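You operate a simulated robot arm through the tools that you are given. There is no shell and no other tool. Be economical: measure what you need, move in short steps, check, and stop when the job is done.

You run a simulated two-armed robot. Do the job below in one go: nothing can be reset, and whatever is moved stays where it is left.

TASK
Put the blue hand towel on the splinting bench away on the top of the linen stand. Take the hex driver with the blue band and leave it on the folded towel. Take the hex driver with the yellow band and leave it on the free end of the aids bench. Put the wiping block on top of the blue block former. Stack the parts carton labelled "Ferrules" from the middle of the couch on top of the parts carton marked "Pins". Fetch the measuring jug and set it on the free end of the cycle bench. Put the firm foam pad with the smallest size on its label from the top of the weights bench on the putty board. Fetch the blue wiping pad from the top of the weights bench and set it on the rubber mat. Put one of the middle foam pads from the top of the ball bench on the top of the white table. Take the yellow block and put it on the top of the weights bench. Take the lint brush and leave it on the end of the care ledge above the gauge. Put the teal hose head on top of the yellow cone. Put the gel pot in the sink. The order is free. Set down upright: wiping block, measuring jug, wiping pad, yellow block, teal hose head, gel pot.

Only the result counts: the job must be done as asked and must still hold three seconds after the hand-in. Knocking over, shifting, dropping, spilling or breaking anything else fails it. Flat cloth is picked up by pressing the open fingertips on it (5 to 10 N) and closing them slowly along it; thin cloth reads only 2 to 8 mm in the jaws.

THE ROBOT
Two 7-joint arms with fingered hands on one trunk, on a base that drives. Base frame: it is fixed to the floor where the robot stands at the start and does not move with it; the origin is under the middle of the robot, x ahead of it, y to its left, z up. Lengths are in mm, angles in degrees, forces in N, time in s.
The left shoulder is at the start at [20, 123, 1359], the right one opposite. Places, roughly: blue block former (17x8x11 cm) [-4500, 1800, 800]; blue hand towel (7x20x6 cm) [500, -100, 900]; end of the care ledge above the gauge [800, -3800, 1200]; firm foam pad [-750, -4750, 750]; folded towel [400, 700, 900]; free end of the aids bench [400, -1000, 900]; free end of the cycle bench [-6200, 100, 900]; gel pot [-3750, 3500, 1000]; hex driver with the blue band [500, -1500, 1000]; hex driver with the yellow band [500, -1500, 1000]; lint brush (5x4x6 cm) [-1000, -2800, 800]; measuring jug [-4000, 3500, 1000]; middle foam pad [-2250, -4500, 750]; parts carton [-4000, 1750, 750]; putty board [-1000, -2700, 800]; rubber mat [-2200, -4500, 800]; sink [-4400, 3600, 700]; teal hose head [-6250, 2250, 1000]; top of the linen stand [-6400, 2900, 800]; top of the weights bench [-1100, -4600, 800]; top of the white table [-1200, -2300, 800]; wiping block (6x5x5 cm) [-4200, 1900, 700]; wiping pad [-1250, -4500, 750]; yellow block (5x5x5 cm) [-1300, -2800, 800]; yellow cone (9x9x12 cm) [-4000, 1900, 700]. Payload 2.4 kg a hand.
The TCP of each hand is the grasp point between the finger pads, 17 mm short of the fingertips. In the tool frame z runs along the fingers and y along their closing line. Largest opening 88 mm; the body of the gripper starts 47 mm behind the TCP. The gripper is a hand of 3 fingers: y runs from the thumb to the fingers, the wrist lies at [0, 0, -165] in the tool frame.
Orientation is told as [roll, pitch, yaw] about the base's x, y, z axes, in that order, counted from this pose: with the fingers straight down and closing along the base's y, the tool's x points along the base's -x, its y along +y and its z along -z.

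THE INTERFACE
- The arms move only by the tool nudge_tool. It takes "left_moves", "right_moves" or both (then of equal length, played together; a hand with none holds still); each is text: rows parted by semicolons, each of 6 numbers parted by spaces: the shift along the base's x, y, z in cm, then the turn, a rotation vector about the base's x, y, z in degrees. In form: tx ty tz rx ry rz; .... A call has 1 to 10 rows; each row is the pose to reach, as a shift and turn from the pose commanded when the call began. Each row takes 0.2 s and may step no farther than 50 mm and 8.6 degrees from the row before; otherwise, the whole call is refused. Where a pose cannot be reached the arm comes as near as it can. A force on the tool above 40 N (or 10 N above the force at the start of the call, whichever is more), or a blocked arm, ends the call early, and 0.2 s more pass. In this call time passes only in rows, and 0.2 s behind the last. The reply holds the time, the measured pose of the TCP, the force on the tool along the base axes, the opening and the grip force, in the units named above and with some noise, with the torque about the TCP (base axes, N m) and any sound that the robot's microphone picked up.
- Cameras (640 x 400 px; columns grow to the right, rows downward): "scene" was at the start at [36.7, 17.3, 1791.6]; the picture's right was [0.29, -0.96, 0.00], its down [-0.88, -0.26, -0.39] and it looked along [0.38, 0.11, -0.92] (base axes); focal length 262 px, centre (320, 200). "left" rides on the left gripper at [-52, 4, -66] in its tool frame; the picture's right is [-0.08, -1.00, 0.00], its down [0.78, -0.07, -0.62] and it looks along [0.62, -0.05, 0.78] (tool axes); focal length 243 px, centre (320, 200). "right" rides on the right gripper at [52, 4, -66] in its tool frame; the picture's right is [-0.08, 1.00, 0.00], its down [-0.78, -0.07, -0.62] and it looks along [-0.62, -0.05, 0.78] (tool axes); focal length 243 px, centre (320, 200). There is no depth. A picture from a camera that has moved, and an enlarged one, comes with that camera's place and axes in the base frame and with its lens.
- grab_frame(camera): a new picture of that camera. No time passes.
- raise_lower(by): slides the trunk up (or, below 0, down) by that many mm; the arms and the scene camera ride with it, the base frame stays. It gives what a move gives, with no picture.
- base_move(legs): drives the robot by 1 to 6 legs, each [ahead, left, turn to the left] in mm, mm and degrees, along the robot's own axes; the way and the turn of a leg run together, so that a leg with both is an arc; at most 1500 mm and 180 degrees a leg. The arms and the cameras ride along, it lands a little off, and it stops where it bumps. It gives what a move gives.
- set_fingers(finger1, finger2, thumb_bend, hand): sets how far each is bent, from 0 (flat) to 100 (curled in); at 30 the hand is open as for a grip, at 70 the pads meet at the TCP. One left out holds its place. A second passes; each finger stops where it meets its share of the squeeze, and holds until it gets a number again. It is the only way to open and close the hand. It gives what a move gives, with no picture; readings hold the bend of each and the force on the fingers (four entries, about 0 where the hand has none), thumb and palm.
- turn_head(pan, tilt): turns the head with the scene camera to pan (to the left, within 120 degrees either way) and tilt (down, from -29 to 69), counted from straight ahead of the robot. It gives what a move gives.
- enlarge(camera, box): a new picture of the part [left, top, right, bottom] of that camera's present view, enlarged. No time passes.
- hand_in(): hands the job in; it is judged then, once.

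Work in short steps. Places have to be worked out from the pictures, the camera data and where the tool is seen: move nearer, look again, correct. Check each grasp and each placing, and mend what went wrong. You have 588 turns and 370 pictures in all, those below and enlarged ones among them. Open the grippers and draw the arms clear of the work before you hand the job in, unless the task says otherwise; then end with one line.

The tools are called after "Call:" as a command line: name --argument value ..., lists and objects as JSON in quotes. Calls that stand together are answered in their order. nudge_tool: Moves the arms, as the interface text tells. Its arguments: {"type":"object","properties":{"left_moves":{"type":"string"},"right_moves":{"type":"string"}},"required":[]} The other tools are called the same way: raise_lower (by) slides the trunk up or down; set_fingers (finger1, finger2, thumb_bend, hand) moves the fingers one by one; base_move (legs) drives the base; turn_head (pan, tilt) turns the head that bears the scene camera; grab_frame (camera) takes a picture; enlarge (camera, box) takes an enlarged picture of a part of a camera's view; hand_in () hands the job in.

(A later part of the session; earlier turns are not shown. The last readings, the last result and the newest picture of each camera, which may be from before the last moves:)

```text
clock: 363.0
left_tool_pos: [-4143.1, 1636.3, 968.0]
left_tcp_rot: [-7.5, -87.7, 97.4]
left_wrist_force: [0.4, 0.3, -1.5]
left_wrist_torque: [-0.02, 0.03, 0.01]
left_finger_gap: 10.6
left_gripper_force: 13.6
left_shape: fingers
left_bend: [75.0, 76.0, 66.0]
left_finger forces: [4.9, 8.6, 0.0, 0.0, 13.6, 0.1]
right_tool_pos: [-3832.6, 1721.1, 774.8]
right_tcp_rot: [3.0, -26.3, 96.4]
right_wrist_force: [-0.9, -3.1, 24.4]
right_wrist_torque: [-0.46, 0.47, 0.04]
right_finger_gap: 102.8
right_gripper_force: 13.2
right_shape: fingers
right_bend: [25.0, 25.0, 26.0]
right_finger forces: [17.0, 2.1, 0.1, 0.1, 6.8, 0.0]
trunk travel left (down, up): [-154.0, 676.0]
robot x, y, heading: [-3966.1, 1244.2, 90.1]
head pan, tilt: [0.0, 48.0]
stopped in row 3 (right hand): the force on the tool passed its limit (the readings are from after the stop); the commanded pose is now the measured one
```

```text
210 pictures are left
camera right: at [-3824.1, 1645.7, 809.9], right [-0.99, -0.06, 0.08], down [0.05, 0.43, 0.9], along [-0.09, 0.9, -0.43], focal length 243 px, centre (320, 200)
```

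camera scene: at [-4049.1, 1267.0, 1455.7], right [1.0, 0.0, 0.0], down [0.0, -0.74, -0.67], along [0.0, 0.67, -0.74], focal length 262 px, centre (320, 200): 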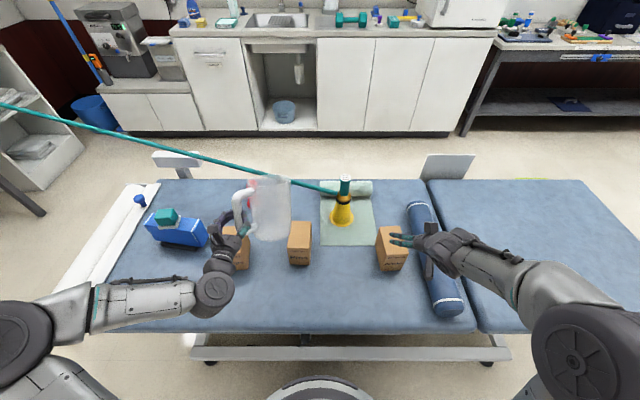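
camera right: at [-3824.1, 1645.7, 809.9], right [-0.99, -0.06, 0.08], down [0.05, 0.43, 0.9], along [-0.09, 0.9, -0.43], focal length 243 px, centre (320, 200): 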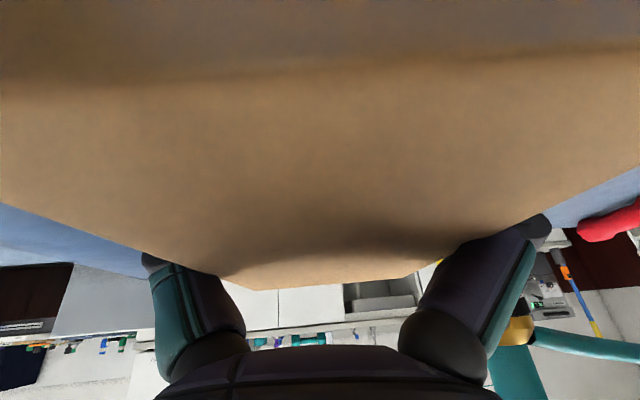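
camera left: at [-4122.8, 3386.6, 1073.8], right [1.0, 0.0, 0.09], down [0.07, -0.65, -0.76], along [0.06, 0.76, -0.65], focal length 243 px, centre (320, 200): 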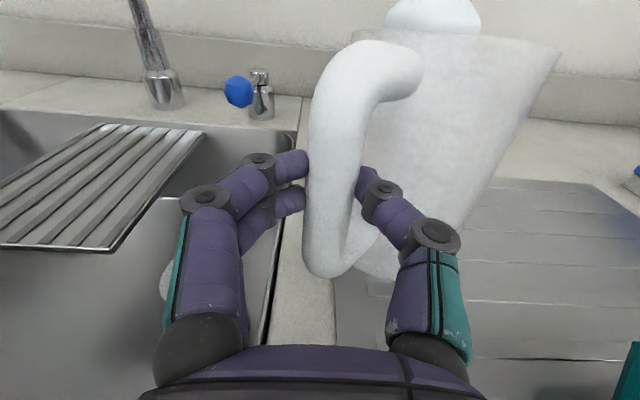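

Fingers rub the carton's edges. Back up, open wider and check width.

Call:
nudge_tool --right_moves "0 -0.5 1.5 0 0 0; 0 -1 4 0 0 0"

Call:
set_fingers --hand "right" --finger1 14 --finger2 14 --thumb_bend 14

Call:
grab_frame --camera "right"

Call:
enlarge --camera "scene" --box '[290, 190, 430, 290]'

```text
clock: 363.6
left_tool_pos: [-4142.7, 1637.9, 966.7]
left_tcp_rot: [-7.0, -87.7, 96.7]
left_wrist_force: [0.4, 0.2, -1.0]
left_wrist_torque: [-0.05, 0.04, -0.01]
left_finger_gap: 10.6
left_gripper_force: 13.4
left_shape: fingers
left_bend: [75.0, 76.0, 66.0]
left_finger forces: [4.8, 8.6, 0.0, 0.1, 13.7, 0.0]
right_tool_pos: [-3831.0, 1711.4, 810.3]
right_tcp_rot: [2.9, -25.8, 96.5]
right_wrist_force: [-0.9, -0.4, 0.4]
right_wrist_torque: [0.03, 0.0, 0.0]
right_finger_gap: 90.8
right_gripper_force: 0.1
right_shape: fingers
right_bend: [26.0, 26.0, 26.0]
right_finger forces: [0.1, 0.0, 0.0, 0.1, 0.1, 0.0]
trunk travel left (down, up): [-154.0, 676.0]
robot x, y, heading: [-3966.2, 1242.7, 90.1]
head pan, tilt: [0.0, 48.0]
```

```text
clock: 364.6
left_tool_pos: [-4142.4, 1638.8, 967.4]
left_tcp_rot: [-7.0, -87.7, 96.8]
left_wrist_force: [1.5, 0.9, -1.6]
left_wrist_torque: [-0.05, 0.02, 0.0]
left_finger_gap: 10.9
left_gripper_force: 13.6
left_shape: fingers
left_bend: [75.0, 76.0, 66.0]
left_finger forces: [5.0, 8.6, 0.0, 0.0, 13.7, 0.0]
right_tool_pos: [-3830.5, 1711.4, 810.2]
right_tcp_rot: [2.8, -25.9, 96.5]
right_wrist_force: [-0.1, 0.1, -0.5]
right_wrist_torque: [-0.01, 0.03, -0.06]
right_finger_gap: 104.6
right_gripper_force: 0.1
right_shape: fingers
right_bend: [14.0, 14.0, 14.0]
right_finger forces: [0.0, 0.1, 0.1, 0.0, 0.1, 0.0]
trunk travel left (down, up): [-154.0, 676.0]
robot x, y, heading: [-3969.4, 1239.5, 90.4]
head pan, tilt: [0.0, 48.0]
```

```text
209 pictures are left
camera right: at [-3823.6, 1636.1, 847.1], right [-0.99, -0.06, 0.08], down [0.05, 0.44, 0.9], along [-0.09, 0.9, -0.44], focal length 243 px, centre (320, 200)
```

right: 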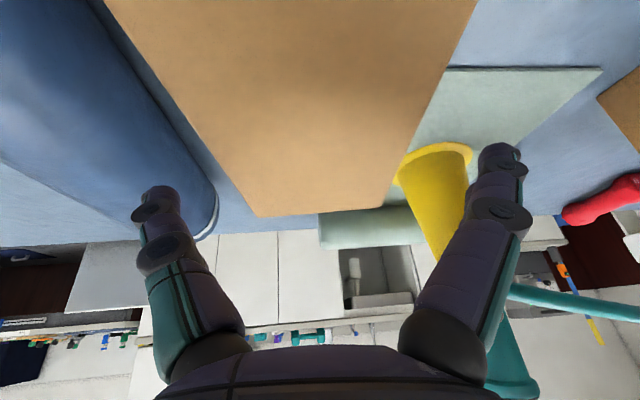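

```text
4.00 times, centred on (360, 240) of scene
camera zoom: at [-3964.5, 1302.2, 1395.7], right [1.0, 0.0, 0.0], down [0.0, -0.74, -0.67], along [0.0, 0.67, -0.74], focal length 1050 px, centre (160, 40)
```

zoom: 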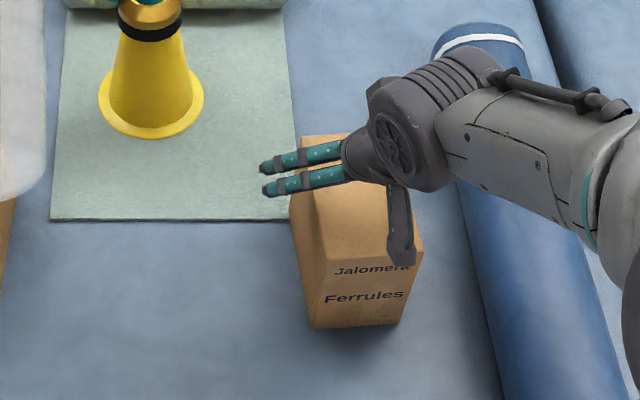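

Top is nearer z≈800 and the carton's centre ≈[-3829,1698]. Re-aim: shift back 13 mm and go to z≈786, then close.

Call:
nudge_tool --right_moves "0.2 -1.3 0 0 0 1.5; 0.2 -1.3 -2.4 0 0 1.5"

Call:
set_fingers --hand "right" --finger1 60 --finger2 60 --thumb_bend 60

Call:
grab_frame --camera "right"

```text
clock: 365.2
left_tool_pos: [-4142.2, 1638.5, 966.4]
left_tcp_rot: [-7.0, -87.7, 96.8]
left_wrist_force: [0.8, 0.4, -1.7]
left_wrist_torque: [-0.03, 0.02, -0.03]
left_finger_gap: 10.7
left_gripper_force: 13.5
left_shape: fingers
left_bend: [75.0, 76.0, 66.0]
left_finger forces: [4.8, 8.6, 0.0, 0.0, 13.7, 0.0]
right_tool_pos: [-3829.6, 1698.3, 786.8]
right_tcp_rot: [2.9, -25.9, 98.1]
right_wrist_force: [0.9, 0.7, -0.1]
right_wrist_torque: [-0.02, -0.02, -0.01]
right_finger_gap: 104.5
right_gripper_force: 0.0
right_shape: fingers
right_bend: [14.0, 14.0, 14.0]
right_finger forces: [0.1, 0.1, 0.0, 0.0, 0.0, 0.0]
trunk travel left (down, up): [-154.0, 676.0]
robot x, y, heading: [-3965.0, 1244.6, 90.2]
head pan, tilt: [0.0, 48.0]
```

```text
clock: 366.2
left_tool_pos: [-4143.1, 1637.9, 966.9]
left_tcp_rot: [-7.0, -87.7, 96.7]
left_wrist_force: [-0.7, -0.1, -1.0]
left_wrist_torque: [-0.07, 0.08, 0.01]
left_finger_gap: 10.6
left_gripper_force: 13.5
left_shape: fingers
left_bend: [75.0, 76.0, 66.0]
left_finger forces: [4.8, 8.6, 0.0, 0.1, 13.7, 0.0]
right_tool_pos: [-3830.2, 1697.7, 787.2]
right_tcp_rot: [2.8, -25.9, 98.0]
right_wrist_force: [0.4, -1.3, 0.5]
right_wrist_torque: [-0.03, 0.01, -0.01]
right_finger_gap: 58.8
right_gripper_force: 19.4
right_shape: fingers
right_bend: [51.0, 48.0, 49.0]
right_finger forces: [11.4, 7.6, 0.1, 0.0, 18.8, 0.0]
trunk travel left (down, up): [-154.0, 676.0]
robot x, y, heading: [-3971.0, 1243.3, 90.3]
head pan, tilt: [0.0, 48.0]
```

```text
207 pictures are left
camera right: at [-3819.8, 1623.6, 823.5], right [-0.99, -0.09, 0.08], down [0.04, 0.44, 0.9], along [-0.11, 0.89, -0.44], focal length 243 px, centre (320, 200)
```

right: 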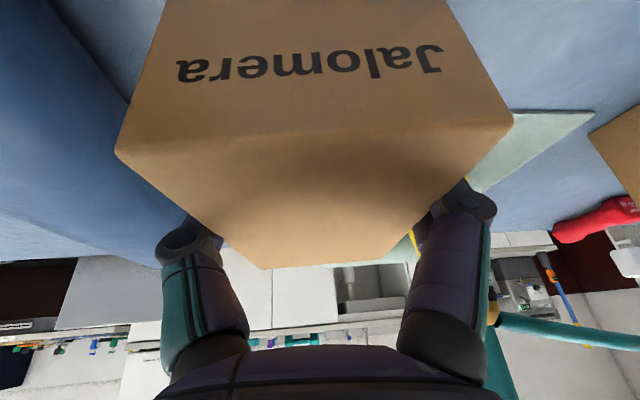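

Good grip (59 mm, 19 N). Lift and check.

Call:
nudge_tool --right_moves "0 0 2 0 0 0; 0 0 5 0 0 0; 0 -1 9 0 0 0; 0 -2 13 0 0 0"

Call:
grab_frame --camera "scene"

Call:
grab_frame --camera "right"

```text
clock: 367.2
left_tool_pos: [-4143.2, 1637.3, 967.8]
left_tcp_rot: [-7.0, -87.7, 96.8]
left_wrist_force: [-0.2, -0.3, -1.3]
left_wrist_torque: [-0.06, 0.04, 0.03]
left_finger_gap: 10.5
left_gripper_force: 13.3
left_shape: fingers
left_bend: [75.0, 76.0, 66.0]
left_finger forces: [4.9, 8.7, 0.0, 0.1, 13.7, 0.0]
right_tool_pos: [-3827.9, 1678.0, 917.8]
right_tcp_rot: [2.9, -26.0, 98.1]
right_wrist_force: [-0.5, -0.2, -1.3]
right_wrist_torque: [-0.02, 0.0, 0.01]
right_finger_gap: 58.7
right_gripper_force: 18.7
right_shape: fingers
right_bend: [51.0, 48.0, 49.0]
right_finger forces: [11.4, 7.5, 0.0, 0.1, 18.8, 0.0]
trunk travel left (down, up): [-154.0, 676.0]
robot x, y, heading: [-3965.3, 1241.7, 90.2]
head pan, tilt: [0.0, 48.0]
```

```text
206 pictures are left
camera scene: at [-3964.5, 1302.1, 1395.7], right [1.0, 0.0, 0.0], down [0.0, -0.74, -0.67], along [0.0, 0.67, -0.74], focal length 262 px, centre (320, 200)
```

scene: 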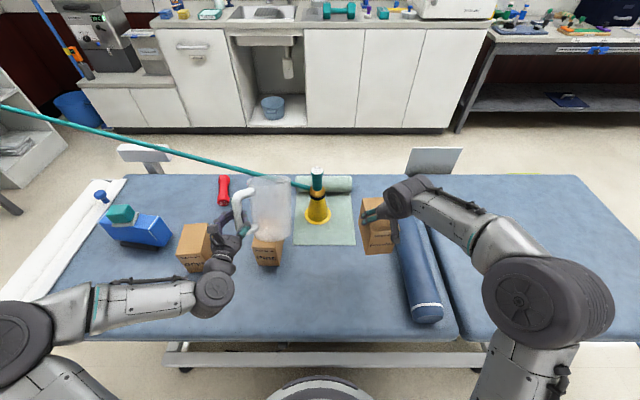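

```text
205 pictures are left
camera right: at [-3818.1, 1603.2, 954.8], right [-0.99, -0.09, 0.08], down [0.04, 0.44, 0.9], along [-0.11, 0.89, -0.44], focal length 243 px, centre (320, 200)
```

right: 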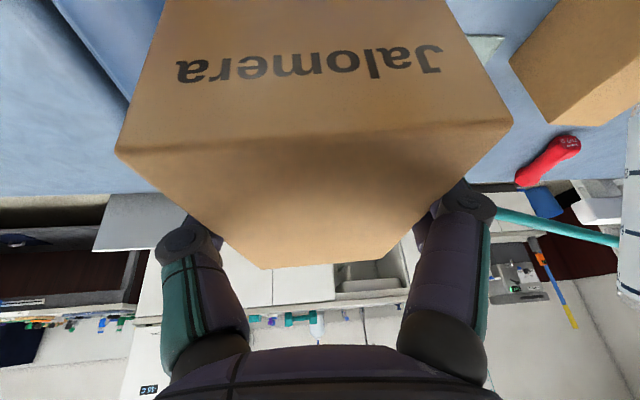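

Carton held. Sidestep west 285 mm to bring it to the Pins carton.

Call:
base_move --legs '[[0, 285, 0]]'

Call:
enlarge --camera "scene" --box '[270, 170, 450, 290]'

Call:
grab_frame --camera "right"

```text
clock: 369.2
left_tool_pos: [-4428.8, 1637.3, 967.3]
left_tcp_rot: [-7.1, -87.7, 96.8]
left_wrist_force: [0.0, 0.5, -1.2]
left_wrist_torque: [-0.06, 0.01, 0.03]
left_finger_gap: 10.9
left_gripper_force: 13.8
left_shape: fingers
left_bend: [75.0, 76.0, 66.0]
left_finger forces: [4.8, 8.6, 0.1, 0.0, 13.6, 0.0]
right_tool_pos: [-4112.9, 1676.9, 918.7]
right_tcp_rot: [2.9, -26.0, 97.8]
right_wrist_force: [0.4, 0.3, -0.9]
right_wrist_torque: [-0.04, 0.01, -0.03]
right_finger_gap: 58.8
right_gripper_force: 19.3
right_shape: fingers
right_bend: [51.0, 48.0, 49.0]
right_finger forces: [11.3, 7.5, 0.1, 0.1, 18.9, 0.1]
trunk travel left (down, up): [-154.0, 676.0]
robot x, y, heading: [-4252.4, 1241.0, 90.0]
head pan, tilt: [0.0, 48.0]
```

```text
3.33 times, centred on (360, 230) of scene
camera zoom: at [-4250.7, 1301.8, 1395.7], right [1.0, 0.0, 0.0], down [0.0, -0.74, -0.67], along [0.0, 0.67, -0.74], focal length 875 px, centre (187, 100)
```

zoom: 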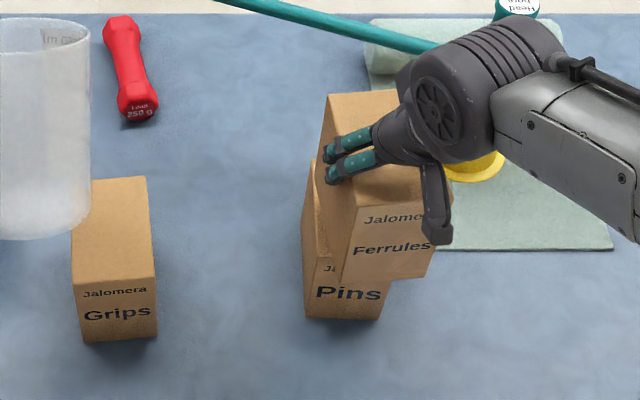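

```text
203 pictures are left
camera right: at [-4103.5, 1602.7, 954.4], right [-0.99, -0.08, 0.08], down [0.04, 0.44, 0.9], along [-0.11, 0.89, -0.44], focal length 243 px, centre (320, 200)
```

right: 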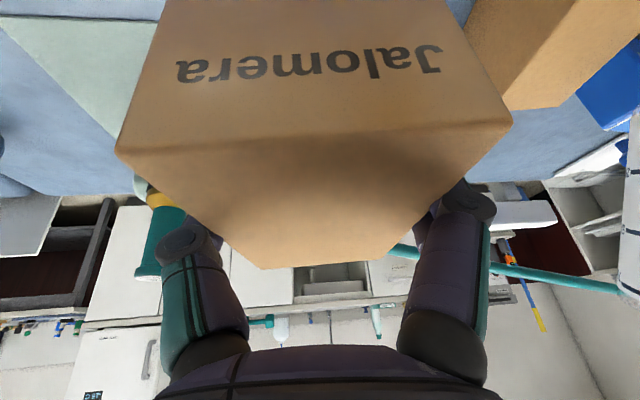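

Relative in the picture, Ferrules needs −9 mm x, +39 mm y, −6° yaw, then down ~35 mm. Align, lower 25 mm and check.

Call:
nudge_tool --right_moves "-0.4 1.5 0 0 0 -3; -0.9 3.9 0 0 0 -6; -0.9 3.9 -1.2 0 0 -6; -0.9 3.9 -2.3 0 0 -6"

Call:
enlarge --camera "scene" --box '[310, 180, 430, 270]'

```text
clock: 370.2
left_tool_pos: [-4428.2, 1637.0, 967.4]
left_tcp_rot: [-6.9, -87.7, 96.4]
left_wrist_force: [0.2, 1.0, -0.6]
left_wrist_torque: [-0.06, 0.09, 0.01]
left_finger_gap: 10.8
left_gripper_force: 13.8
left_shape: fingers
left_bend: [75.0, 76.0, 66.0]
left_finger forces: [4.9, 8.6, 0.0, 0.0, 13.6, 0.0]
right_tool_pos: [-4122.3, 1716.5, 894.8]
right_tcp_rot: [2.8, -25.9, 91.9]
right_wrist_force: [-0.5, 0.2, -2.3]
right_wrist_torque: [0.03, 0.02, 0.0]
right_finger_gap: 58.5
right_gripper_force: 18.3
right_shape: fingers
right_bend: [51.0, 48.0, 49.0]
right_finger forces: [11.3, 7.5, 0.0, 0.0, 18.8, 0.1]
trunk travel left (down, up): [-154.0, 676.0]
robot x, y, heading: [-4252.2, 1241.1, 90.0]
head pan, tilt: [0.0, 48.0]
```

```text
4.44 times, centred on (370, 225) of scene
camera zoom: at [-4250.4, 1301.8, 1395.7], right [1.0, 0.0, 0.0], down [0.0, -0.74, -0.67], along [0.0, 0.67, -0.74], focal length 1167 px, centre (98, 89)
```

zoom: 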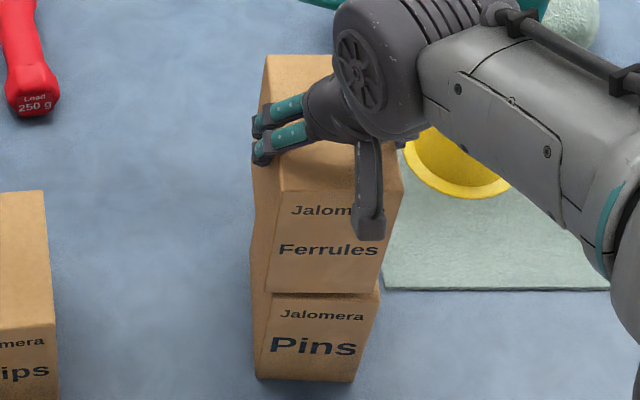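

Nicely aligned. Lower to contact.

Call:
nudge_tool --right_moves "0 0 -0.5 0 0 0; 0 0 -0.9 0 0 0; 0 0 -1.2 0 0 0; 0 0 -1.5 0 0 0"

Call:
enlarge --camera "scene" --box '[310, 180, 430, 270]'

```text
clock: 371.2
left_tool_pos: [-4428.4, 1637.3, 967.9]
left_tcp_rot: [-7.7, -87.9, 97.3]
left_wrist_force: [-0.5, -0.6, -1.3]
left_wrist_torque: [-0.02, 0.03, 0.0]
left_finger_gap: 10.7
left_gripper_force: 13.0
left_shape: fingers
left_bend: [75.0, 76.0, 66.0]
left_finger forces: [4.9, 8.6, 0.0, 0.0, 13.6, 0.0]
right_tool_pos: [-4122.9, 1717.0, 883.9]
right_tcp_rot: [3.0, -26.4, 92.0]
right_wrist_force: [1.6, 4.1, 30.5]
right_wrist_torque: [-0.11, 0.04, -0.01]
right_finger_gap: 58.3
right_gripper_force: 18.9
right_shape: fingers
right_bend: [53.0, 50.0, 51.0]
right_finger forces: [12.4, 7.8, 0.1, 0.0, 18.3, 0.0]
trunk travel left (down, up): [-154.0, 676.0]
robot x, y, heading: [-4253.4, 1241.9, 90.1]
head pan, tilt: [0.0, 48.0]
```

```text
4.44 times, centred on (370, 225) of scene
camera zoom: at [-4250.9, 1299.5, 1396.1], right [1.0, 0.0, 0.0], down [0.0, -0.74, -0.67], along [0.0, 0.67, -0.74], focal length 1167 px, centre (98, 89)
```

zoom: 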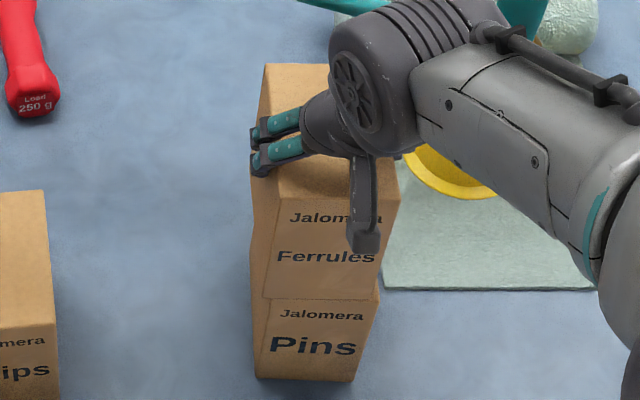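

Call:
nudge_tool --right_moves "0 0 0.6 0 0 0"

Call:
set_fingers --hand "right" --finger1 16 --finger2 16 --thumb_bend 16

Call:
nudge_tool --right_moves "0 -0.5 1.2 0 0 0; 0 -1.2 3 0 0 0; 0 -3 7 0 0 0; 0 -6 10 0 0 0; 0 -10 12 0 0 0"

Call:
grab_frame --camera "scene"

```text
clock: 371.6
left_tool_pos: [-4428.2, 1638.2, 967.5]
left_tcp_rot: [-7.1, -87.7, 96.8]
left_wrist_force: [0.0, -0.3, -0.3]
left_wrist_torque: [-0.06, 0.06, 0.0]
left_finger_gap: 11.0
left_gripper_force: 13.8
left_shape: fingers
left_bend: [75.0, 76.0, 66.0]
left_finger forces: [4.9, 8.6, 0.1, 0.0, 13.5, 0.1]
right_tool_pos: [-4122.8, 1715.8, 884.9]
right_tcp_rot: [2.8, -25.6, 92.0]
right_wrist_force: [0.5, 2.7, 8.8]
right_wrist_torque: [-0.01, 0.04, -0.01]
right_finger_gap: 58.5
right_gripper_force: 18.1
right_shape: fingers
right_bend: [52.0, 49.0, 51.0]
right_finger forces: [10.6, 7.9, 0.0, 0.0, 17.9, 0.0]
trunk travel left (down, up): [-154.0, 676.0]
robot x, y, heading: [-4249.1, 1243.8, 90.3]
head pan, tilt: [0.0, 48.0]
```

```text
clock: 372.6
left_tool_pos: [-4428.9, 1638.1, 967.1]
left_tcp_rot: [-6.8, -87.7, 96.5]
left_wrist_force: [-0.8, -0.3, -1.9]
left_wrist_torque: [-0.04, 0.06, 0.02]
left_finger_gap: 10.6
left_gripper_force: 13.4
left_shape: fingers
left_bend: [75.0, 76.0, 66.0]
left_finger forces: [4.9, 8.6, 0.0, 0.1, 13.6, 0.0]
right_tool_pos: [-4123.1, 1716.3, 885.1]
right_tcp_rot: [2.8, -25.9, 92.0]
right_wrist_force: [0.5, -0.3, -0.6]
right_wrist_torque: [0.02, 0.0, 0.0]
right_finger_gap: 103.0
right_gripper_force: 0.0
right_shape: fingers
right_bend: [16.0, 16.0, 17.0]
right_finger forces: [0.0, 0.0, 0.0, 0.0, 0.0, 0.1]
trunk travel left (down, up): [-154.0, 676.0]
robot x, y, heading: [-4252.7, 1239.8, 90.0]
head pan, tilt: [0.0, 48.0]
```

```text
clock: 373.8
left_tool_pos: [-4428.6, 1638.0, 967.0]
left_tcp_rot: [-7.0, -87.7, 96.6]
left_wrist_force: [-0.3, 0.4, -2.1]
left_wrist_torque: [-0.05, 0.08, -0.01]
left_finger_gap: 10.9
left_gripper_force: 13.6
left_shape: fingers
left_bend: [75.0, 76.0, 66.0]
left_finger forces: [5.0, 8.6, 0.0, 0.0, 13.7, 0.0]
right_tool_pos: [-4122.3, 1614.2, 1006.3]
right_tcp_rot: [2.9, -25.8, 91.9]
right_wrist_force: [0.1, -0.6, -0.5]
right_wrist_torque: [0.01, 0.0, 0.02]
right_finger_gap: 102.8
right_gripper_force: 0.1
right_shape: fingers
right_bend: [16.0, 16.0, 16.0]
right_finger forces: [0.1, 0.0, 0.0, 0.1, 0.1, 0.0]
trunk travel left (down, up): [-154.0, 676.0]
robot x, y, heading: [-4250.1, 1241.7, 89.8]
head pan, tilt: [0.0, 48.0]
```

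```text
200 pictures are left
camera scene: at [-4250.4, 1301.3, 1395.7], right [1.0, 0.0, 0.0], down [0.0, -0.74, -0.67], along [0.0, 0.67, -0.74], focal length 262 px, centre (320, 200)
```

scene: 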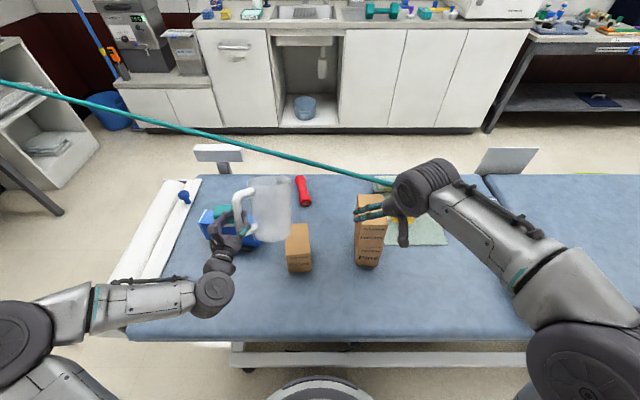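

Ferrules is stacked on Pins. Back away, raise the trunk and go look at the cycle bench for the jug.

Call:
base_move --legs '[[-550, 0, 0], [0, 0, 90], [750, 0, 0]]'

Call:
raise_lower --by 160

Call:
turn_head --pan 20 --tilt 30

Call:
grab_frame --camera "scene"

```text
clock: 384.4
left_tool_pos: [-5390.6, 517.6, 966.7]
left_tcp_rot: [-6.8, -87.8, -173.8]
left_wrist_force: [0.3, -1.3, -1.4]
left_wrist_torque: [-0.04, -0.05, 0.02]
left_finger_gap: 10.2
left_gripper_force: 13.4
left_shape: fingers
left_bend: [76.0, 76.0, 66.0]
left_finger forces: [5.0, 8.3, 0.1, 0.1, 12.7, 0.0]
right_tool_pos: [-5366.7, 823.5, 1007.5]
right_tcp_rot: [3.0, -25.9, -178.6]
right_wrist_force: [-0.8, 0.2, 0.4]
right_wrist_torque: [0.0, 0.0, 0.02]
right_finger_gap: 102.9
right_gripper_force: 0.1
right_shape: fingers
right_bend: [16.0, 16.0, 16.0]
right_finger forces: [0.1, 0.0, 0.1, 0.0, 0.0, 0.0]
trunk travel left (down, up): [-154.0, 676.0]
robot x, y, heading: [-4996.9, 692.4, 179.6]
head pan, tilt: [0.0, 48.0]
```

```text
clock: 386.3
left_tool_pos: [-5391.6, 518.9, 1127.0]
left_tcp_rot: [-6.8, -87.7, -173.9]
left_wrist_force: [0.1, 0.0, -2.1]
left_wrist_torque: [-0.1, -0.06, 0.01]
left_finger_gap: 9.6
left_gripper_force: 13.0
left_shape: fingers
left_bend: [76.0, 76.0, 66.0]
left_finger forces: [5.1, 8.3, 0.0, 0.0, 12.7, 0.2]
right_tool_pos: [-5366.0, 825.0, 1166.1]
right_tcp_rot: [2.9, -26.0, -178.5]
right_wrist_force: [-0.3, 0.5, -0.1]
right_wrist_torque: [-0.02, 0.01, 0.02]
right_finger_gap: 103.1
right_gripper_force: 0.0
right_shape: fingers
right_bend: [16.0, 16.0, 16.0]
right_finger forces: [0.0, 0.1, 0.1, 0.0, 0.0, 0.0]
trunk travel left (down, up): [-314.0, 516.0]
robot x, y, heading: [-4997.7, 694.2, 179.7]
head pan, tilt: [0.0, 48.0]
```

```text
clock: 387.1
left_tool_pos: [-5390.9, 518.5, 1126.7]
left_tcp_rot: [-6.8, -87.8, -173.8]
left_wrist_force: [-0.9, 0.2, -1.5]
left_wrist_torque: [-0.07, -0.04, 0.03]
left_finger_gap: 9.7
left_gripper_force: 12.9
left_shape: fingers
left_bend: [76.0, 76.0, 66.0]
left_finger forces: [5.1, 8.3, 0.1, 0.0, 12.7, 0.0]
right_tool_pos: [-5365.7, 824.8, 1166.0]
right_tcp_rot: [2.9, -25.9, -178.5]
right_wrist_force: [0.3, 0.3, -0.2]
right_wrist_torque: [0.01, 0.0, 0.06]
right_finger_gap: 102.8
right_gripper_force: 0.0
right_shape: fingers
right_bend: [16.0, 16.0, 16.0]
right_finger forces: [0.0, 0.1, 0.2, 0.0, 0.1, 0.1]
trunk travel left (down, up): [-314.0, 516.0]
robot x, y, heading: [-4994.6, 693.8, 180.0]
head pan, tilt: [20.0, 30.0]
```

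```text
199 pictures are left
camera scene: at [-5059.1, 663.4, 1582.4], right [-0.34, 0.94, 0.0], down [0.47, 0.17, -0.87], along [-0.82, -0.29, -0.5], focal length 262 px, centre (320, 200)
```

scene: 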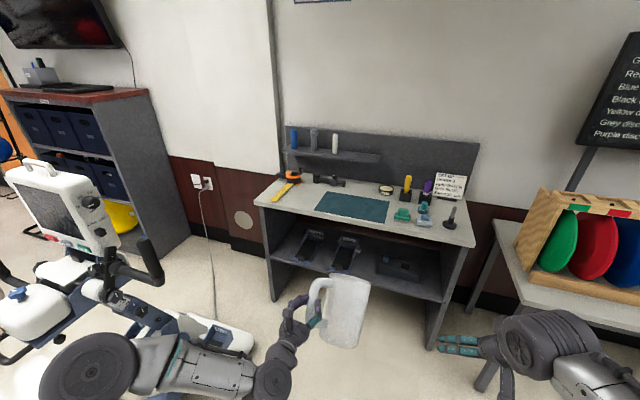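

Call:
enlarge --camera "scene" --box '[240, 140, 490, 260]'

```text
2.56 times, centred on (365, 200) of scene
camera zoom: at [-5059.1, 663.4, 1582.4], right [-0.34, 0.94, 0.0], down [0.47, 0.17, -0.87], along [-0.82, -0.29, -0.5], focal length 672 px, centre (205, 200)
```

zoom: 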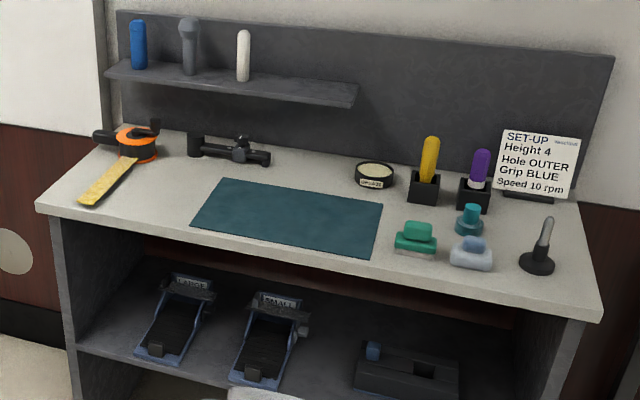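

Free end is between the tape and the teal mat, centre ≈[-6190,150]. I'll approach at heading 200° to stay clear of the stepper machine.

Call:
base_move --legs '[[0, 0, 20], [555, 0, 0]]'

Call:
turn_head --pan 0 --tilt 40

Call:
grab_frame --camera "scene"

```text
clock: 391.4
left_tool_pos: [-5825.0, 207.5, 1126.9]
left_tcp_rot: [-6.7, -87.7, -153.9]
left_wrist_force: [0.2, 0.2, -1.2]
left_wrist_torque: [-0.05, -0.06, -0.01]
left_finger_gap: 9.9
left_gripper_force: 12.5
left_shape: fingers
left_bend: [76.0, 76.0, 66.0]
left_finger forces: [4.9, 8.3, 0.0, 0.0, 12.7, 0.1]
right_tool_pos: [-5907.6, 503.4, 1165.8]
right_tcp_rot: [2.8, -25.9, -158.4]
right_wrist_force: [0.7, -0.2, -0.2]
right_wrist_torque: [0.01, -0.02, 0.01]
right_finger_gap: 103.3
right_gripper_force: 0.0
right_shape: fingers
right_bend: [16.0, 16.0, 16.0]
right_finger forces: [0.1, 0.0, 0.1, 0.0, 0.0, 0.1]
trunk travel left (down, up): [-314.0, 516.0]
robot x, y, heading: [-5508.2, 505.9, -160.3]
head pan, tilt: [20.0, 30.0]
```

```text
clock: 392.2
left_tool_pos: [-5824.6, 207.3, 1126.8]
left_tcp_rot: [-6.8, -87.8, -154.0]
left_wrist_force: [0.2, -0.3, -1.0]
left_wrist_torque: [-0.02, -0.02, 0.02]
left_finger_gap: 9.6
left_gripper_force: 13.3
left_shape: fingers
left_bend: [76.0, 76.0, 66.0]
left_finger forces: [4.9, 8.3, 0.0, 0.0, 12.7, 0.0]
right_tool_pos: [-5905.7, 502.9, 1166.3]
right_tcp_rot: [2.9, -25.9, -158.3]
right_wrist_force: [-0.1, 0.0, 0.1]
right_wrist_torque: [-0.01, 0.01, 0.0]
right_finger_gap: 102.7
right_gripper_force: 0.0
right_shape: fingers
right_bend: [16.0, 16.0, 16.0]
right_finger forces: [0.1, 0.0, 0.0, 0.1, 0.1, 0.0]
trunk travel left (down, up): [-314.0, 516.0]
robot x, y, heading: [-5511.9, 509.0, -160.1]
head pan, tilt: [0.0, 40.0]
```

```text
197 pictures are left
camera scene: at [-5573.0, 485.2, 1567.2], right [-0.34, 0.94, 0.0], down [0.6, 0.22, -0.77], along [-0.72, -0.26, -0.64], focal length 262 px, centre (320, 200)
```

scene: 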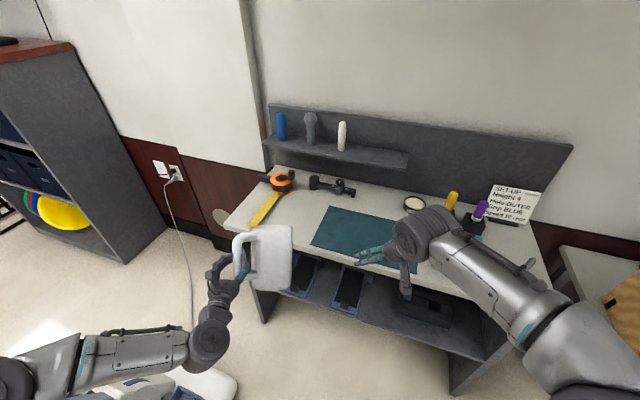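

Tuck the right hand back, then roll forward 280 mm.

Call:
nudge_tool --right_moves "3.5 1.2 1 0 0 0; 7 2.4 2 0 0 0; 10.5 3.6 3 0 0 0; 13 4.5 4 0 0 0"

Call:
base_move --legs '[[278, 0, 0]]'

Call:
grab_frame --camera "scene"

Call:
grab_frame --camera "left"

```text
clock: 393.2
left_tool_pos: [-5825.1, 206.0, 1126.7]
left_tcp_rot: [-6.8, -87.6, -153.9]
left_wrist_force: [-0.4, 0.4, -1.3]
left_wrist_torque: [-0.03, -0.06, 0.01]
left_finger_gap: 9.7
left_gripper_force: 12.9
left_shape: fingers
left_bend: [76.0, 76.0, 66.0]
left_finger forces: [5.0, 8.3, 0.0, 0.1, 12.6, 0.0]
right_tool_pos: [-5775.9, 546.8, 1207.1]
right_tcp_rot: [2.9, -25.9, -158.5]
right_wrist_force: [0.4, 0.0, 0.2]
right_wrist_torque: [-0.01, -0.01, 0.01]
right_finger_gap: 102.9
right_gripper_force: 0.1
right_shape: fingers
right_bend: [16.0, 16.0, 16.0]
right_finger forces: [0.1, 0.0, 0.0, 0.0, 0.0, 0.0]
trunk travel left (down, up): [-314.0, 516.0]
robot x, y, heading: [-5510.0, 507.5, -160.4]
head pan, tilt: [0.0, 40.0]
```

```text
clock: 395.1
left_tool_pos: [-6087.9, 112.3, 1126.8]
left_tcp_rot: [-6.6, -87.7, -154.1]
left_wrist_force: [0.0, -0.2, -0.7]
left_wrist_torque: [-0.04, -0.02, -0.01]
left_finger_gap: 9.2
left_gripper_force: 13.1
left_shape: fingers
left_bend: [76.0, 76.0, 66.0]
left_finger forces: [5.1, 7.9, 0.0, 0.0, 11.9, 0.0]
right_tool_pos: [-6040.1, 451.6, 1205.6]
right_tcp_rot: [2.9, -25.9, -158.4]
right_wrist_force: [0.2, -0.5, 0.0]
right_wrist_torque: [0.03, 0.01, 0.02]
right_finger_gap: 102.9
right_gripper_force: 0.0
right_shape: fingers
right_bend: [16.0, 16.0, 16.0]
right_finger forces: [0.0, 0.1, 0.0, 0.1, 0.0, 0.0]
trunk travel left (down, up): [-314.0, 516.0]
robot x, y, heading: [-5769.1, 412.2, -160.3]
head pan, tilt: [0.0, 40.0]
```

```text
196 pictures are left
camera scene: at [-5836.0, 390.9, 1567.1], right [-0.34, 0.94, 0.0], down [0.61, 0.22, -0.77], along [-0.72, -0.26, -0.64], focal length 262 px, centre (320, 200)
```

scene: 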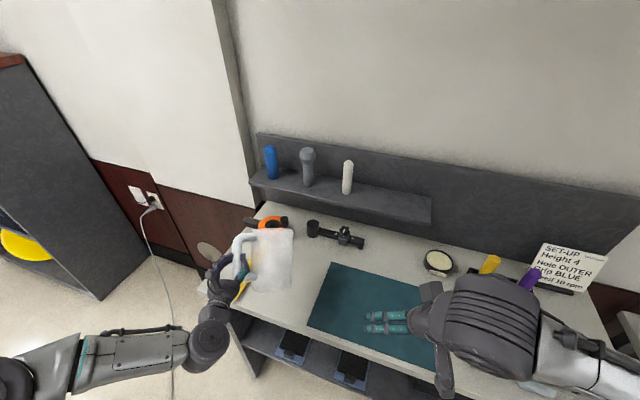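

```text
195 pictures are left
camera left: at [-6026.3, 130.0, 1184.0], right [-0.33, 0.94, 0.09], down [0.59, 0.28, -0.75], along [-0.73, -0.2, -0.65], focal length 243 px, centre (320, 200)
```

left: 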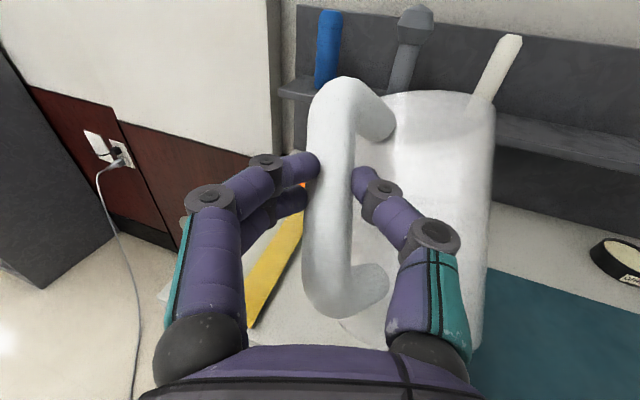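

Jug hovers over the free end. Lower it in steps while shifting slightly to the spot centre.

Call:
nudge_tool --left_moves "-1 -0.7 -4 0 0 0; -2 -1.4 -8 0 0 0; -3 -2 -12 0 0 0; -3.7 -2.7 -15 0 0 0"

Call:
grab_frame --camera "left"

Call:
enlarge --camera "scene" --box '[190, 190, 350, 330]'

```text
clock: 396.1
left_tool_pos: [-6123.5, 86.5, 976.8]
left_tcp_rot: [-6.9, -87.7, -153.9]
left_wrist_force: [-0.9, 0.4, 0.8]
left_wrist_torque: [-0.02, -0.01, 0.01]
left_finger_gap: 0.2
left_gripper_force: 0.1
left_shape: fingers
left_bend: [80.0, 78.0, 74.0]
left_finger forces: [0.1, 0.0, 0.0, 0.0, 0.0, 0.0]
right_tool_pos: [-6038.3, 452.4, 1205.8]
right_tcp_rot: [2.9, -25.8, -158.5]
right_wrist_force: [0.5, 0.0, -0.5]
right_wrist_torque: [0.02, -0.03, -0.01]
right_finger_gap: 103.0
right_gripper_force: 0.0
right_shape: fingers
right_bend: [16.0, 16.0, 16.0]
right_finger forces: [0.0, 0.1, 0.0, 0.0, 0.0, 0.1]
trunk travel left (down, up): [-314.0, 516.0]
robot x, y, heading: [-5773.8, 411.7, -160.2]
head pan, tilt: [0.0, 40.0]
```

```text
194 pictures are left
camera left: at [-6062.9, 103.4, 1033.1], right [-0.33, 0.94, 0.09], down [0.59, 0.28, -0.76], along [-0.73, -0.2, -0.65], focal length 243 px, centre (320, 200)
```

left: 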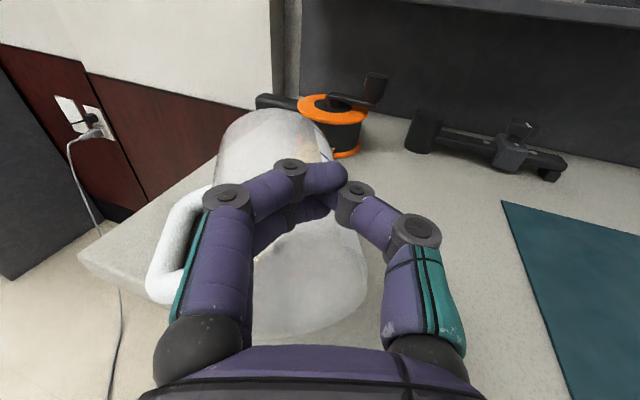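

```text
2.86 times, centred on (270, 260) of scene
camera zoom: at [-5835.0, 391.2, 1567.1], right [-0.34, 0.94, 0.0], down [0.61, 0.22, -0.77], along [-0.72, -0.26, -0.64], focal length 750 px, centre (463, 29)
```

zoom: 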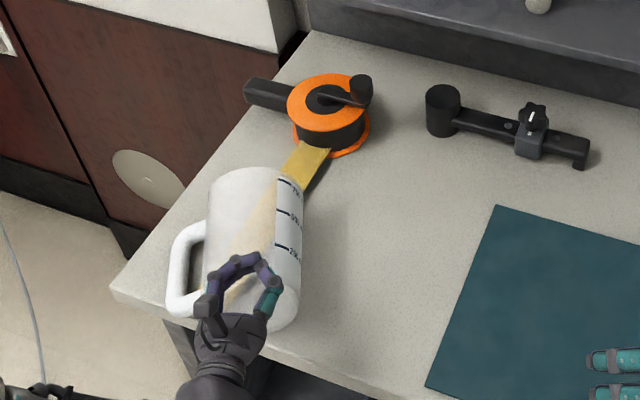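

The grip slipped and the jug is on the bench. Look closely at its state.

Call:
enlarge --camera "scene" --box '[225, 235, 315, 315]'

Call:
enlarge --camera "left" --box '[130, 80, 400, 360]'

```text
5.00 times, centred on (270, 275) of scene
camera zoom: at [-5835.0, 391.2, 1567.1], right [-0.34, 0.94, 0.0], down [0.61, 0.22, -0.77], along [-0.72, -0.26, -0.64], focal length 1313 px, centre (570, -175)
```

zoom: 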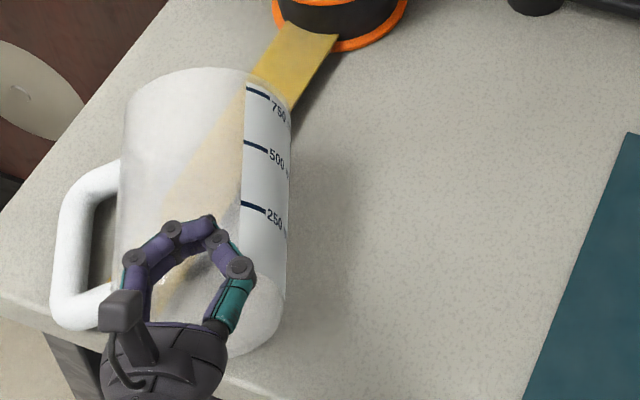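

```text
1.43 times, centred on (265, 220) of left
camera zoom: at [-6062.9, 103.4, 1033.1], right [-0.33, 0.94, 0.09], down [0.59, 0.28, -0.76], along [-0.73, -0.2, -0.65], focal length 347 px, centre (399, 171)
```

zoom: 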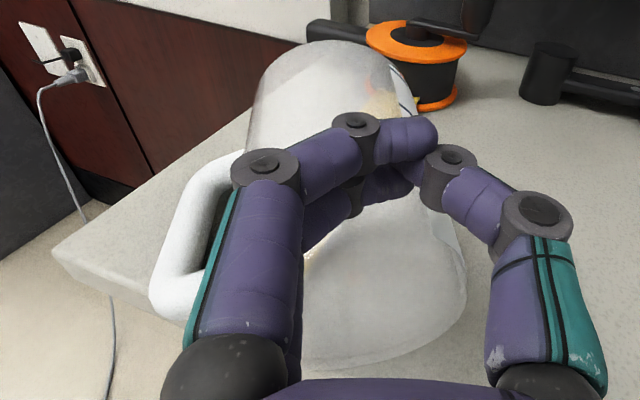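

The jug fell over onto its side (handle to the left, still on the bench). Raise the hand away to see it clearly before recovering it.

Call:
nudge_tool --left_moves "0 0 3 0 0 0; 0 0 7 0 0 0; 3 1 11 0 0 0; 6 2 14 0 0 0; 9 3 16 0 0 0"

Call:
enlarge --camera "scene" --box '[210, 210, 330, 320]'

Call:
grab_frame --camera "left"

```text
refused: row 3 steps farther than a row can; nothing moved
```

```text
3.64 times, centred on (270, 265) of scene
camera zoom: at [-5835.0, 391.2, 1567.1], right [-0.34, 0.94, 0.0], down [0.61, 0.22, -0.77], along [-0.72, -0.26, -0.64], focal length 955 px, centre (502, -36)
```

zoom: 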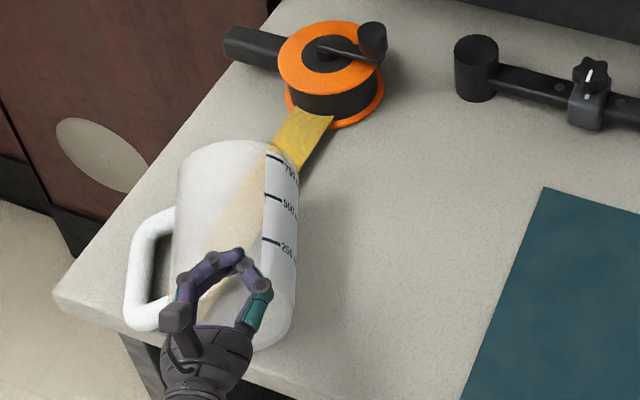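

```text
189 pictures are left
camera left: at [-6062.9, 103.4, 1033.1], right [-0.33, 0.94, 0.09], down [0.59, 0.28, -0.76], along [-0.73, -0.2, -0.65], focal length 243 px, centre (320, 200)
```

left: 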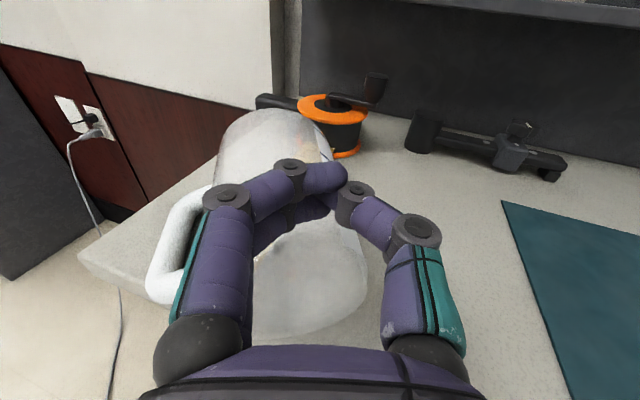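

Call:
nudge_tool --left_moves "0 0 3 0 0 0; 0 0 7 0 0 0; 2 0.7 10 0 0 0; 5 1.7 12 0 0 0; 8 2.7 14 0 0 0"

Call:
enlarge --camera "scene" --box '[210, 210, 330, 320]'

Call:
grab_frame --camera "left"

```text
clock: 397.3
left_tool_pos: [-6062.6, 103.6, 1120.1]
left_tcp_rot: [-6.6, -87.7, -154.0]
left_wrist_force: [-0.1, -1.0, -0.5]
left_wrist_torque: [0.01, -0.01, 0.02]
left_finger_gap: 0.0
left_gripper_force: 0.0
left_shape: fingers
left_bend: [80.0, 78.0, 74.0]
left_finger forces: [0.0, 0.0, 0.1, 0.0, 0.0, 0.0]
left hand out of reach, approached as far as the arm can: row 5
right_tool_pos: [-6038.7, 452.2, 1206.5]
right_tcp_rot: [2.8, -25.9, -158.4]
right_wrist_force: [-0.2, -0.4, 0.3]
right_wrist_torque: [0.02, 0.01, 0.01]
right_finger_gap: 103.1
right_gripper_force: 0.1
right_shape: fingers
right_bend: [16.0, 16.0, 16.0]
right_finger forces: [0.0, 0.1, 0.1, 0.0, 0.0, 0.1]
trunk travel left (down, up): [-314.0, 516.0]
robot x, y, heading: [-5773.1, 414.1, -160.4]
head pan, tilt: [0.0, 40.0]
```

```text
3.64 times, centred on (270, 265) of scene
camera zoom: at [-5834.9, 391.4, 1567.2], right [-0.34, 0.94, 0.0], down [0.61, 0.22, -0.77], along [-0.72, -0.26, -0.64], focal length 955 px, centre (502, -36)
```

zoom: 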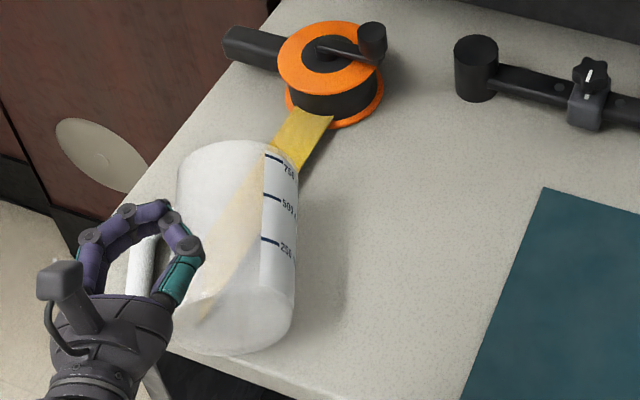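

```text
187 pictures are left
camera left: at [-6001.5, 122.3, 1177.2], right [-0.33, 0.94, 0.09], down [0.59, 0.28, -0.75], along [-0.73, -0.2, -0.65], focal length 243 px, centre (320, 200)
```

left: 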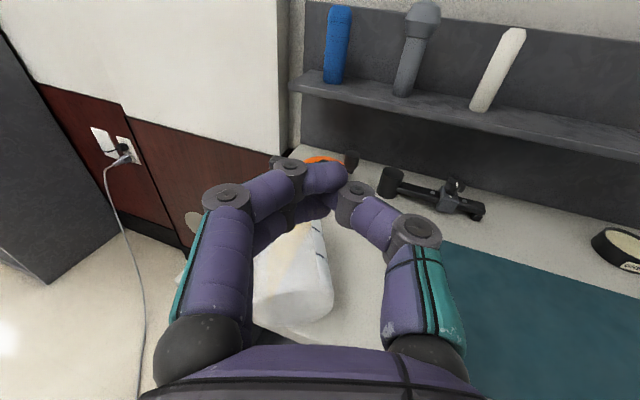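

It is lying on its side, rim away from me. I'll point the left tool down to grip the handle bar from above and then rotate it upright.

Call:
set_fingers --hand "left" --finger1 40 --finger2 40 --thumb_bend 44

Call:
nudge_tool --left_moves "-0.5 0 0 2.9 -8 0; -1 0 0 5.8 -16 0; -1.5 0 0 8.7 -24 0; -2 0 0 11.6 -32 0; -2.5 0 0 14.5 -40 0; -3 0 0 17.4 -48 0; -3.5 0 0 20.3 -56 0; -4 0 0 23.2 -64 0; -4.5 0 0 26.1 -72 0; -5 0 0 29 -80 0"

Call:
enlarge --camera "scene" --box '[180, 200, 340, 330]'

Call:
grab_frame --camera "left"

```text
clock: 398.3
left_tool_pos: [-6062.0, 103.3, 1118.6]
left_tcp_rot: [-6.6, -87.7, -154.1]
left_wrist_force: [0.2, -1.1, 0.1]
left_wrist_torque: [0.0, 0.03, -0.03]
left_finger_gap: 57.7
left_gripper_force: 0.0
left_shape: fingers
left_bend: [40.0, 40.0, 44.0]
left_finger forces: [0.0, 0.1, 0.0, 0.0, 0.1, 0.1]
right_tool_pos: [-6039.4, 452.6, 1206.7]
right_tcp_rot: [2.9, -25.8, -158.4]
right_wrist_force: [0.7, -0.4, 0.0]
right_wrist_torque: [0.01, 0.0, 0.02]
right_finger_gap: 102.9
right_gripper_force: 0.0
right_shape: fingers
right_bend: [16.0, 16.0, 16.0]
right_finger forces: [0.1, 0.1, 0.0, 0.0, 0.0, 0.1]
trunk travel left (down, up): [-314.0, 516.0]
robot x, y, heading: [-5772.9, 414.7, -160.3]
head pan, tilt: [0.0, 40.0]
```

```text
clock: 400.5
left_tool_pos: [-6113.1, 105.1, 1119.4]
left_tcp_rot: [-0.6, -2.4, -159.8]
left_wrist_force: [0.3, 0.1, 0.3]
left_wrist_torque: [0.0, 0.04, -0.03]
left_finger_gap: 57.4
left_gripper_force: 0.1
left_shape: fingers
left_bend: [40.0, 40.0, 44.0]
left_finger forces: [0.0, 0.0, 0.1, 0.0, 0.0, 0.0]
right_tool_pos: [-6038.4, 452.3, 1206.7]
right_tcp_rot: [2.8, -26.0, -158.4]
right_wrist_force: [-0.3, 0.5, 0.5]
right_wrist_torque: [0.01, -0.02, 0.02]
right_finger_gap: 103.0
right_gripper_force: 0.1
right_shape: fingers
right_bend: [16.0, 16.0, 16.0]
right_finger forces: [0.0, 0.0, 0.1, 0.1, 0.0, 0.1]
trunk travel left (down, up): [-314.0, 516.0]
robot x, y, heading: [-5772.5, 412.0, -160.2]
head pan, tilt: [0.0, 40.0]
```

```text
3.08 times, centred on (260, 265) of scene
camera zoom: at [-5835.6, 391.5, 1567.1], right [-0.34, 0.94, 0.0], down [0.61, 0.22, -0.77], along [-0.72, -0.26, -0.64], focal length 808 px, centre (505, 0)
```

zoom: 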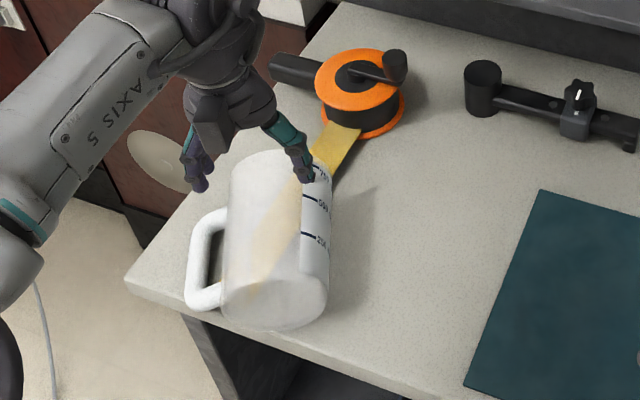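

```text
185 pictures are left
camera left: at [-6158.7, 84.6, 1190.2], right [-0.42, 0.91, 0.01], down [0.74, 0.33, 0.59], along [0.53, 0.26, -0.81], focal length 243 px, centre (320, 200)
```

left: 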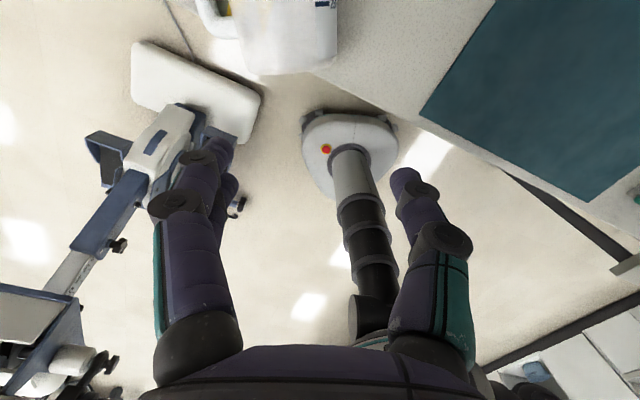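

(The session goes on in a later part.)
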